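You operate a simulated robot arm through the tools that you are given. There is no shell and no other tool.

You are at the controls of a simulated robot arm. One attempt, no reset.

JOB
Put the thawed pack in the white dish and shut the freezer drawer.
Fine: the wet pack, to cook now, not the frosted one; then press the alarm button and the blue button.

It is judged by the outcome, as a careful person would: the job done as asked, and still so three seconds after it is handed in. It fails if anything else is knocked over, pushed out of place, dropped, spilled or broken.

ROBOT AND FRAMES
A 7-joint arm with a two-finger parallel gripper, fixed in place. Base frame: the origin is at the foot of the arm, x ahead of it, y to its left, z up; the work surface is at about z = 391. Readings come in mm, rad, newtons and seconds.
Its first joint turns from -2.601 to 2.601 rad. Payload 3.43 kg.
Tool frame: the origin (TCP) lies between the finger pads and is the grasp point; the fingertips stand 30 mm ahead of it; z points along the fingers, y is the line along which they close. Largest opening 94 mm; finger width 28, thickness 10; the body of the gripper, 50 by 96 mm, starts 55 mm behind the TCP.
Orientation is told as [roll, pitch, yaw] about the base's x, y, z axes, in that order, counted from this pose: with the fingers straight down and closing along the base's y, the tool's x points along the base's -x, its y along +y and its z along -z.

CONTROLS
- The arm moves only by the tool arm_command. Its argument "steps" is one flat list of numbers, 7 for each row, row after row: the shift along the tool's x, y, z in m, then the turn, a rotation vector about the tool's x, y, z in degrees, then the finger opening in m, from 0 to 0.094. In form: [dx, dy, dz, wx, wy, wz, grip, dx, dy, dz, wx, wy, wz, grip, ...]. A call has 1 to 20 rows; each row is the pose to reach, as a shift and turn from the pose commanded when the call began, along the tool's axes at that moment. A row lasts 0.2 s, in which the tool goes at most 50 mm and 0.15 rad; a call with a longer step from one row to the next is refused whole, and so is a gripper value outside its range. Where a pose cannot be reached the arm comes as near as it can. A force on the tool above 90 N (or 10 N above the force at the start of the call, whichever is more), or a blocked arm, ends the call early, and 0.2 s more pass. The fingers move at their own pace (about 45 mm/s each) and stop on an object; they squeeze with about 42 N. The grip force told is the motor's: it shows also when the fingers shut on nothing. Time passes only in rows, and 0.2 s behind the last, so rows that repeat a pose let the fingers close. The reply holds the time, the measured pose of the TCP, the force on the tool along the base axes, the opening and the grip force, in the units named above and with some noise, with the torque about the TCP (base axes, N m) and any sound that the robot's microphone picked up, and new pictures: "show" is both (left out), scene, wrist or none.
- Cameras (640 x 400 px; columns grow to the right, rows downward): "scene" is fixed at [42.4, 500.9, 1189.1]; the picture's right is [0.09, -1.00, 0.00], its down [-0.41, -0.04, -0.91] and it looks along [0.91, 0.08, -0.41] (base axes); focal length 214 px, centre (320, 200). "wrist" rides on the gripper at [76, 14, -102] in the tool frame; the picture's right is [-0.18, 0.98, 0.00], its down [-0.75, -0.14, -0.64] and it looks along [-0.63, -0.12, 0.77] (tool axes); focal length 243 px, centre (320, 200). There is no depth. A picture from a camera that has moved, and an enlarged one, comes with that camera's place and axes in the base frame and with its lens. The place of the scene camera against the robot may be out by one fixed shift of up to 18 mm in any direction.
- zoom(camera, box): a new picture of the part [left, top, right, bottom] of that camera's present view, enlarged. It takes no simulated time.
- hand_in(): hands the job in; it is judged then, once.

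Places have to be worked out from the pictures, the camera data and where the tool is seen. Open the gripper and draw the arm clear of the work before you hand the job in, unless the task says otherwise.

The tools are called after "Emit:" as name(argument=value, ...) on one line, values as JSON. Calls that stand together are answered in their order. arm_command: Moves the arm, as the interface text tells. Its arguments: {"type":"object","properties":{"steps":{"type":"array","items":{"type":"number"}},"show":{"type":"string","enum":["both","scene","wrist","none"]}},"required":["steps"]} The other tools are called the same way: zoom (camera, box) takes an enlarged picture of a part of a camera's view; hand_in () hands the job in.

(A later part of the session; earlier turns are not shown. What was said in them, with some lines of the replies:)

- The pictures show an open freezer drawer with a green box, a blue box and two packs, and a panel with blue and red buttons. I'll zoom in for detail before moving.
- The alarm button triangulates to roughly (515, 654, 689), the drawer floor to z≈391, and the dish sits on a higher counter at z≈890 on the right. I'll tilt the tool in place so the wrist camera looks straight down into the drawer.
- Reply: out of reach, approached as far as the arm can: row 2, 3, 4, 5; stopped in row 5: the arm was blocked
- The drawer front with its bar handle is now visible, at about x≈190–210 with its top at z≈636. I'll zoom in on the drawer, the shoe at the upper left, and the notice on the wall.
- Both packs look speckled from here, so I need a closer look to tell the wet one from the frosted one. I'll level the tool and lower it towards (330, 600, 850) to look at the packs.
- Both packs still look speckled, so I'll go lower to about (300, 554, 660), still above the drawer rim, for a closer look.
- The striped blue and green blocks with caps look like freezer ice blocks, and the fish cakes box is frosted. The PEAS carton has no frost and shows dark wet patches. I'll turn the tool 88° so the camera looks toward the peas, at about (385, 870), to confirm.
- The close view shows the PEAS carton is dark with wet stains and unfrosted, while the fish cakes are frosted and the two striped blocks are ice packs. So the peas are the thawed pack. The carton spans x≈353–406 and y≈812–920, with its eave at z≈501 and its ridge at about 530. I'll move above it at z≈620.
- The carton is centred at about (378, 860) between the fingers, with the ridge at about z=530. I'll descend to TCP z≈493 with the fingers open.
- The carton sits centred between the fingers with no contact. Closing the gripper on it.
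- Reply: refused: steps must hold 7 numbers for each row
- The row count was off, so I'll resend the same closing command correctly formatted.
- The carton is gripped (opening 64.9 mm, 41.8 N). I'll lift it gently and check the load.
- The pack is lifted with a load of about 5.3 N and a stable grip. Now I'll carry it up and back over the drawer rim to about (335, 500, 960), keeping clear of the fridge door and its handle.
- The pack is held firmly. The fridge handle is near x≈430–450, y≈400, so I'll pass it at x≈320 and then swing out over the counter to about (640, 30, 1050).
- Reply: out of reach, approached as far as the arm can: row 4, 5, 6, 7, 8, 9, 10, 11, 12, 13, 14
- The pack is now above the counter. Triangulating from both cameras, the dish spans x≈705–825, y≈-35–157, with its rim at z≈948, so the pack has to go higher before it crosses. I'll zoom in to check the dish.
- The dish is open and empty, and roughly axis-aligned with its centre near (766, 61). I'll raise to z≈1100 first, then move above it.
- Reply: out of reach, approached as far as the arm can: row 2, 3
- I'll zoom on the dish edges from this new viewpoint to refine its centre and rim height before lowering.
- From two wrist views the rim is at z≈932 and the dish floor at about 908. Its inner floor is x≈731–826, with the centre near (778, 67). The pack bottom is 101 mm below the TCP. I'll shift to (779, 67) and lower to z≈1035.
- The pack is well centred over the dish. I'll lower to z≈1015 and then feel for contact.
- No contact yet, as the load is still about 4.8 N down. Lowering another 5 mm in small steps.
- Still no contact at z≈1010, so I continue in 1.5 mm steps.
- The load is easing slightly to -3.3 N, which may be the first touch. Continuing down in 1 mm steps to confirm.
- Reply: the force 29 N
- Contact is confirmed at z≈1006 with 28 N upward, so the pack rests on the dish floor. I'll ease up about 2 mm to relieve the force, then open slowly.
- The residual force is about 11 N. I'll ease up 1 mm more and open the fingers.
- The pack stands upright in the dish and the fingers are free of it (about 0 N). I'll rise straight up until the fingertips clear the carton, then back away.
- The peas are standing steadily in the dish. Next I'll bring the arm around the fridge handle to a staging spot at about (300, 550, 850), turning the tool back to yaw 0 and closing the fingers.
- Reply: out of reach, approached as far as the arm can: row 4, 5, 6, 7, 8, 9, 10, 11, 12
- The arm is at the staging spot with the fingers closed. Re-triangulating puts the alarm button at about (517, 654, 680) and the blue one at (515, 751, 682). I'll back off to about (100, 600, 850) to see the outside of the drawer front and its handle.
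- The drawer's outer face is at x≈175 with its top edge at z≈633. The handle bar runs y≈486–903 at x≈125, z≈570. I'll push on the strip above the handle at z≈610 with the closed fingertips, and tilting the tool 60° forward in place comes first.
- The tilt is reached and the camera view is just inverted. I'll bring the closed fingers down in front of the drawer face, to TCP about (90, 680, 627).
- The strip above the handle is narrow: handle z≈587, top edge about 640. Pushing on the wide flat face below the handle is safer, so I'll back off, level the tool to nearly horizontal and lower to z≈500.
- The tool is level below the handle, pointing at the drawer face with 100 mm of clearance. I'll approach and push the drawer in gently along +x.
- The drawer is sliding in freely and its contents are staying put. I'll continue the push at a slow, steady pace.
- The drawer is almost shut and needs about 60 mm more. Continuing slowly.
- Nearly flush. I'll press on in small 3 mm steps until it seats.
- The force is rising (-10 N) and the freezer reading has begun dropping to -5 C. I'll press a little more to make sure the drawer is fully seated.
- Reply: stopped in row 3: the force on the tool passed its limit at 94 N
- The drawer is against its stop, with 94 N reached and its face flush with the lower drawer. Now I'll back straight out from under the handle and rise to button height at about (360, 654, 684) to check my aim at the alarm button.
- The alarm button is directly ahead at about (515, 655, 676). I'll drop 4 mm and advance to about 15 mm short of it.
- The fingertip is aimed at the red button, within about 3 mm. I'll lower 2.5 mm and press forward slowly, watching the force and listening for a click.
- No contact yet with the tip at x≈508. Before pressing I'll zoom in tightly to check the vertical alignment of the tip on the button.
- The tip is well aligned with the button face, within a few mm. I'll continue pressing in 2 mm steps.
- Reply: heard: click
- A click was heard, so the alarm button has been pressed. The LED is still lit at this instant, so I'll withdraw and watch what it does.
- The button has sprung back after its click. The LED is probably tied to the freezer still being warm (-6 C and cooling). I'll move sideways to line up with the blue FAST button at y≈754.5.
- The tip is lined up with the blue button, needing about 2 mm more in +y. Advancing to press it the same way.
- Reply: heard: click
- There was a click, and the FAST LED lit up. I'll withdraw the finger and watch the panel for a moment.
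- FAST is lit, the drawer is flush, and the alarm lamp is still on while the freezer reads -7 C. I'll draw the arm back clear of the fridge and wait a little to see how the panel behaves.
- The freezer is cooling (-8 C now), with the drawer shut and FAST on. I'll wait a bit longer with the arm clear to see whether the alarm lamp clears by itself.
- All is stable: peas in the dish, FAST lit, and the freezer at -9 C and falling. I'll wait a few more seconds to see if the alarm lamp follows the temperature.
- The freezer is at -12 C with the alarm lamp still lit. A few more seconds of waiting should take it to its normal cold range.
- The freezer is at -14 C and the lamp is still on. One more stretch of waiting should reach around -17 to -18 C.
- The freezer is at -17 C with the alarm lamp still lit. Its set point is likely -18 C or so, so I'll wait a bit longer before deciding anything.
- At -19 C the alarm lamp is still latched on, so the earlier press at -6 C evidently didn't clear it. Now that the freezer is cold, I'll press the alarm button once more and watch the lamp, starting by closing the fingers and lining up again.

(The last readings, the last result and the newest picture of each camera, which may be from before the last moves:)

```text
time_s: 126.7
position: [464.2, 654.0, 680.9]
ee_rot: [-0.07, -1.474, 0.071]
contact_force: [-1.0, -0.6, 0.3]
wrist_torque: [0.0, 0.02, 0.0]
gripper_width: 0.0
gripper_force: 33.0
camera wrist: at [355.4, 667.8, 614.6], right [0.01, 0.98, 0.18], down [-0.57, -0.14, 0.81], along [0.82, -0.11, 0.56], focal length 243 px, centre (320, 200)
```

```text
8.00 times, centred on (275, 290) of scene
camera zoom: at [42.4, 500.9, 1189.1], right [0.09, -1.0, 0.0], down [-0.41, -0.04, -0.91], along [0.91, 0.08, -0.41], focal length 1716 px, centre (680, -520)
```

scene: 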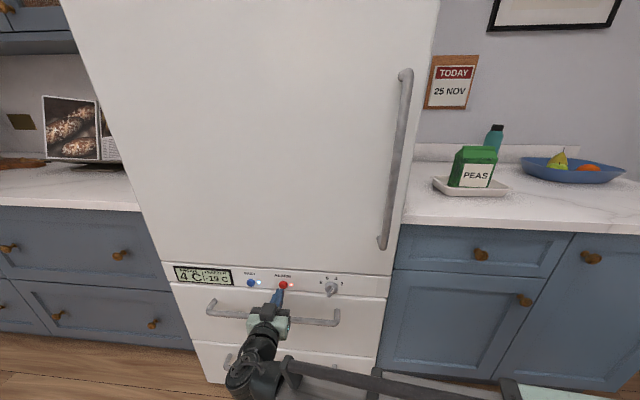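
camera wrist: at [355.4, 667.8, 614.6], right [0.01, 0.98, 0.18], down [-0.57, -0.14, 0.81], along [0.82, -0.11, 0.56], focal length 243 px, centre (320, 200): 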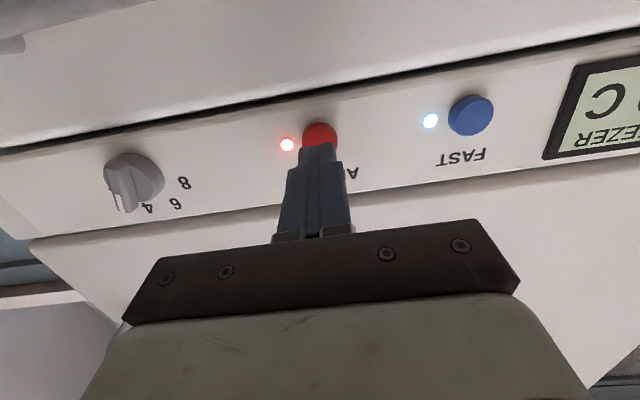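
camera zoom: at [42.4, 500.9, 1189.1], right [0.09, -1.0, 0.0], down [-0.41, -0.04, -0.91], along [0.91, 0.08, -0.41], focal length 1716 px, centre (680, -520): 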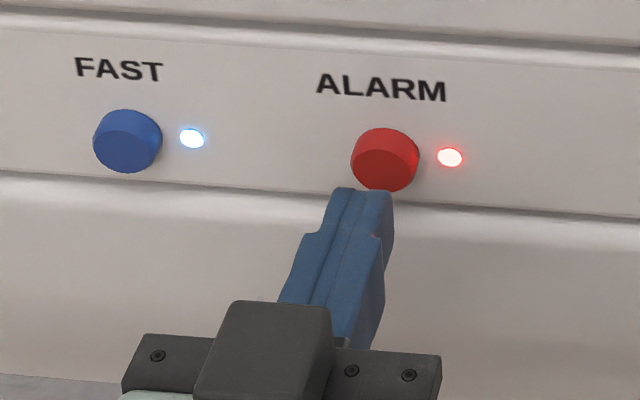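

Aligned again. Pressing the alarm button a second time, slightly firmer and held for a moment.

Emit:
arm_command(steps=[0.0005, 0.0025, 0.01, 0, 0, 0, 0, 0.0, 0.0025, 0.016, 0, 0, 0, 0, -0.0004, 0.0025, 0.02, 0, 0, 0, 0, -0.0006, 0.0025, 0.0222, 0, 0, 0, 0, -0.0006, 0.0025, 0.0222, 0, 0, 0, 0], show="both")

Emit:
zoom(camera="scene", box=[235, 265, 315, 315])

```text
time_s: 127.8
position: [486.0, 659.8, 680.2]
ee_rot: [-0.068, -1.477, 0.074]
contact_force: [-2.9, -2.5, -0.7]
wrist_torque: [0.05, -0.03, -0.02]
gripper_width: 0.3
gripper_force: 32.9
heard: click
camera wrist: at [377.6, 671.7, 612.7], right [0.01, 0.98, 0.18], down [-0.57, -0.14, 0.81], along [0.82, -0.11, 0.56], focal length 243 px, centre (320, 200)
```

scene: 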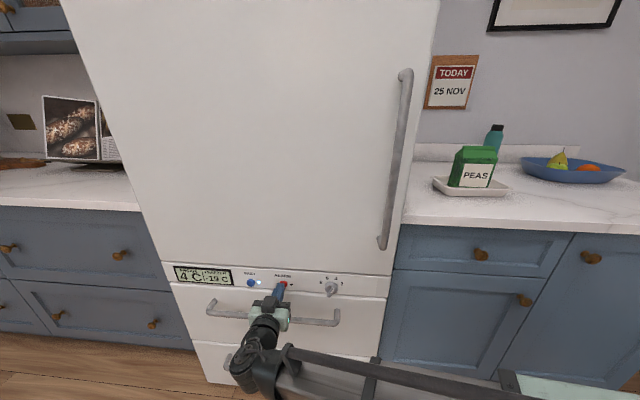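
wrist: 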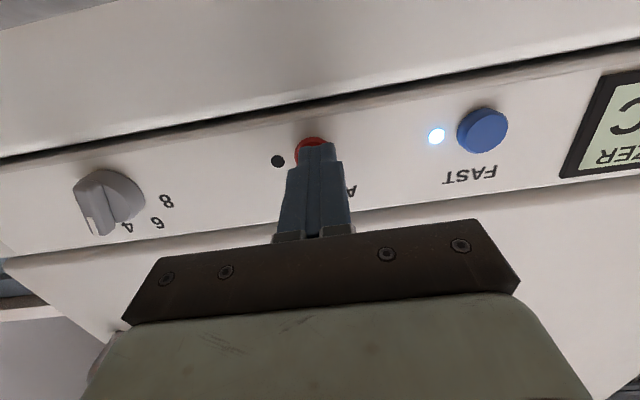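

```text
8.00 times, centred on (275, 290) of scene
camera zoom: at [42.4, 500.9, 1189.1], right [0.09, -1.0, 0.0], down [-0.41, -0.04, -0.91], along [0.91, 0.08, -0.41], focal length 1716 px, centre (680, -520)
```

zoom: 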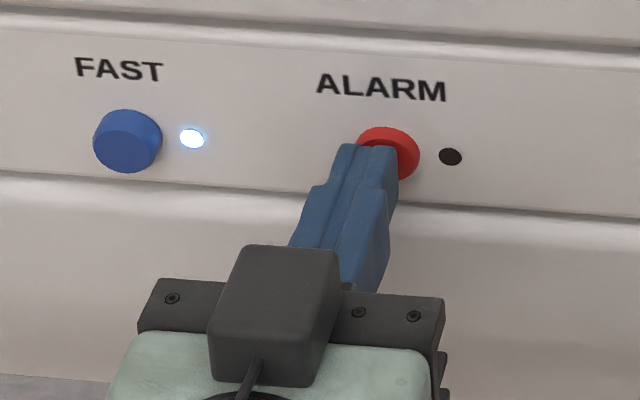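

The alarm lamp has now gone out and FAST is still lit. I'll withdraw straight back, draw the arm clear and open the gripper.

Emit:
arm_command(steps=[0.001, 0, -0.01, 0, 0, 0, 0, 0.003, 0, -0.03, 0, 0, 0, 0, 0.006, 0, -0.065, 0, 0, 0, 0, 0.01, 0, -0.105, 0, 0, 0, 0, 0.0, 0.005, -0.15, 0, 0, 0, 0, -0.015, 0.015, -0.19, 0, 0, 0, 0.02, -0.035, 0.025, -0.23, 0, 0, 0, 0.05, -0.055, 0.03, -0.27, 0, 0, 0, 0.08, -0.075, 0.035, -0.305, 0, 0, 0, 0.09, -0.09, 0.04, -0.34, 0, 0, 0, 0.09, -0.09, 0.04, -0.34, 0, 0, 0, 0.09, -0.09, 0.04, -0.34, 0, 0, 0, 0.09, -0.09, 0.04, -0.34, 0, 0, 0, 0.09], show="both")

Emit:
zoom(camera="scene", box=[150, 250, 400, 400])

Emit:
zoom(camera="scene", box=[420, 110, 640, 240])

```text
time_s: 130.7
position: [159.0, 698.9, 800.9]
ee_rot: [-0.069, -1.477, 0.07]
contact_force: [-0.6, 0.3, -0.3]
wrist_torque: [0.0, 0.0, -0.02]
gripper_width: 89.9
gripper_force: 0.0
camera wrist: at [49.3, 711.4, 734.1], right [0.01, 0.98, 0.18], down [-0.57, -0.14, 0.81], along [0.82, -0.11, 0.56], focal length 243 px, centre (320, 200)
```

scene: 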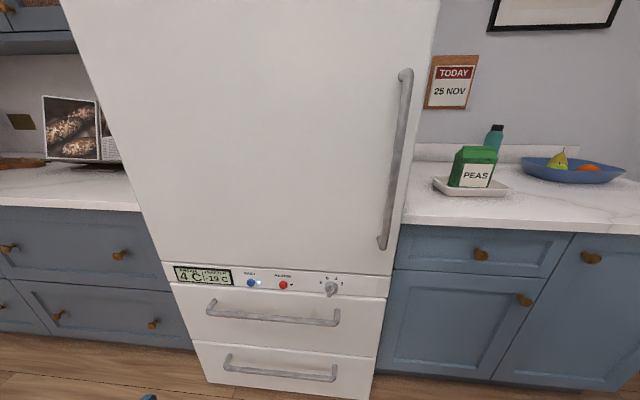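
wrist: 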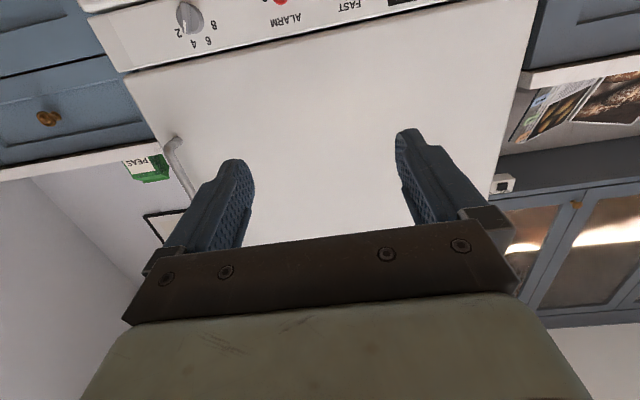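

```text
2.56 times, centred on (275, 325) of scene
camera zoom: at [42.4, 500.9, 1189.1], right [0.09, -1.0, 0.0], down [-0.41, -0.04, -0.91], along [0.91, 0.08, -0.41], focal length 549 px, centre (435, -120)
```

zoom: 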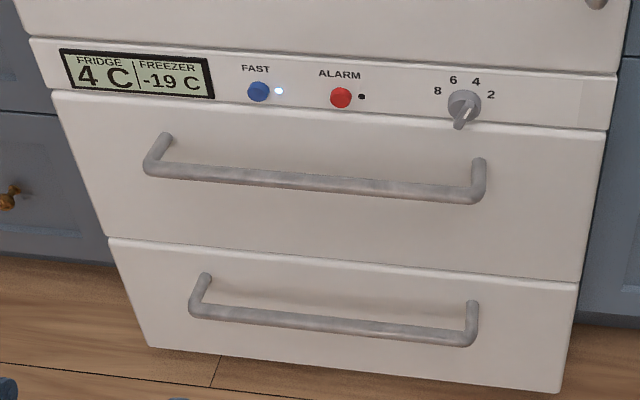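

```text
2.91 times, centred on (530, 175) of scene
camera zoom: at [42.4, 500.9, 1189.1], right [0.09, -1.0, 0.0], down [-0.41, -0.04, -0.91], along [0.91, 0.08, -0.41], focal length 624 px, centre (-291, 273)
```

zoom: 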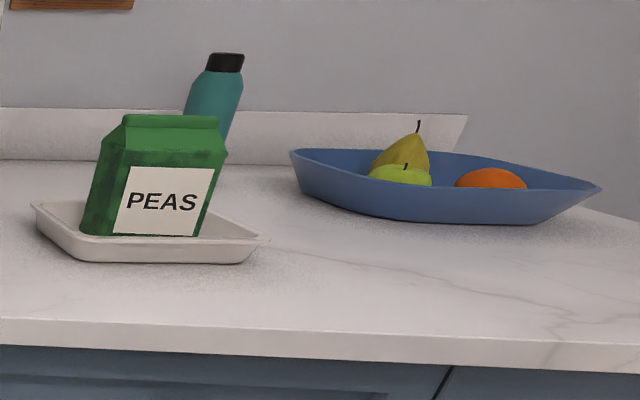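

The wet PEAS pack stands in the white dish and the freezer drawer is flush shut. The alarm lamp is off, FAST is lit, and nothing else has been disturbed. The gripper is open and the arm is clear, so I'm handing the job in.

Emit:
hand_in()

```text
The job is handed in.
```

The thawed pack is in the white dish, the freezer drawer is shut, and both buttons have been pressed. I've handed the job in.

- **Pack:** I took the PEAS carton as the thawed one. It had dark wet patches and no frost, while the fish cakes and the two ice blocks were frosted. It is standing upright in the dish.
- **Drawer:** I pushed it in until it stopped. It looks flush, and the freezer cooled from -4 C to -19 C after it closed.
- **Alarm button:** I pressed this twice. The first press clicked, but the red lamp stayed on with the freezer at -6 C. I waited with the arm clear until it read -19 C, pressed again, and the lamp went out.
- **Blue button:** I pressed FAST once, between the two alarm presses. It clicked and its light came on and stayed on.

In the last pictures nothing else in view had moved. The fish cakes and ice blocks were still in place the last time I could see inside the drawer, partway through closing it.
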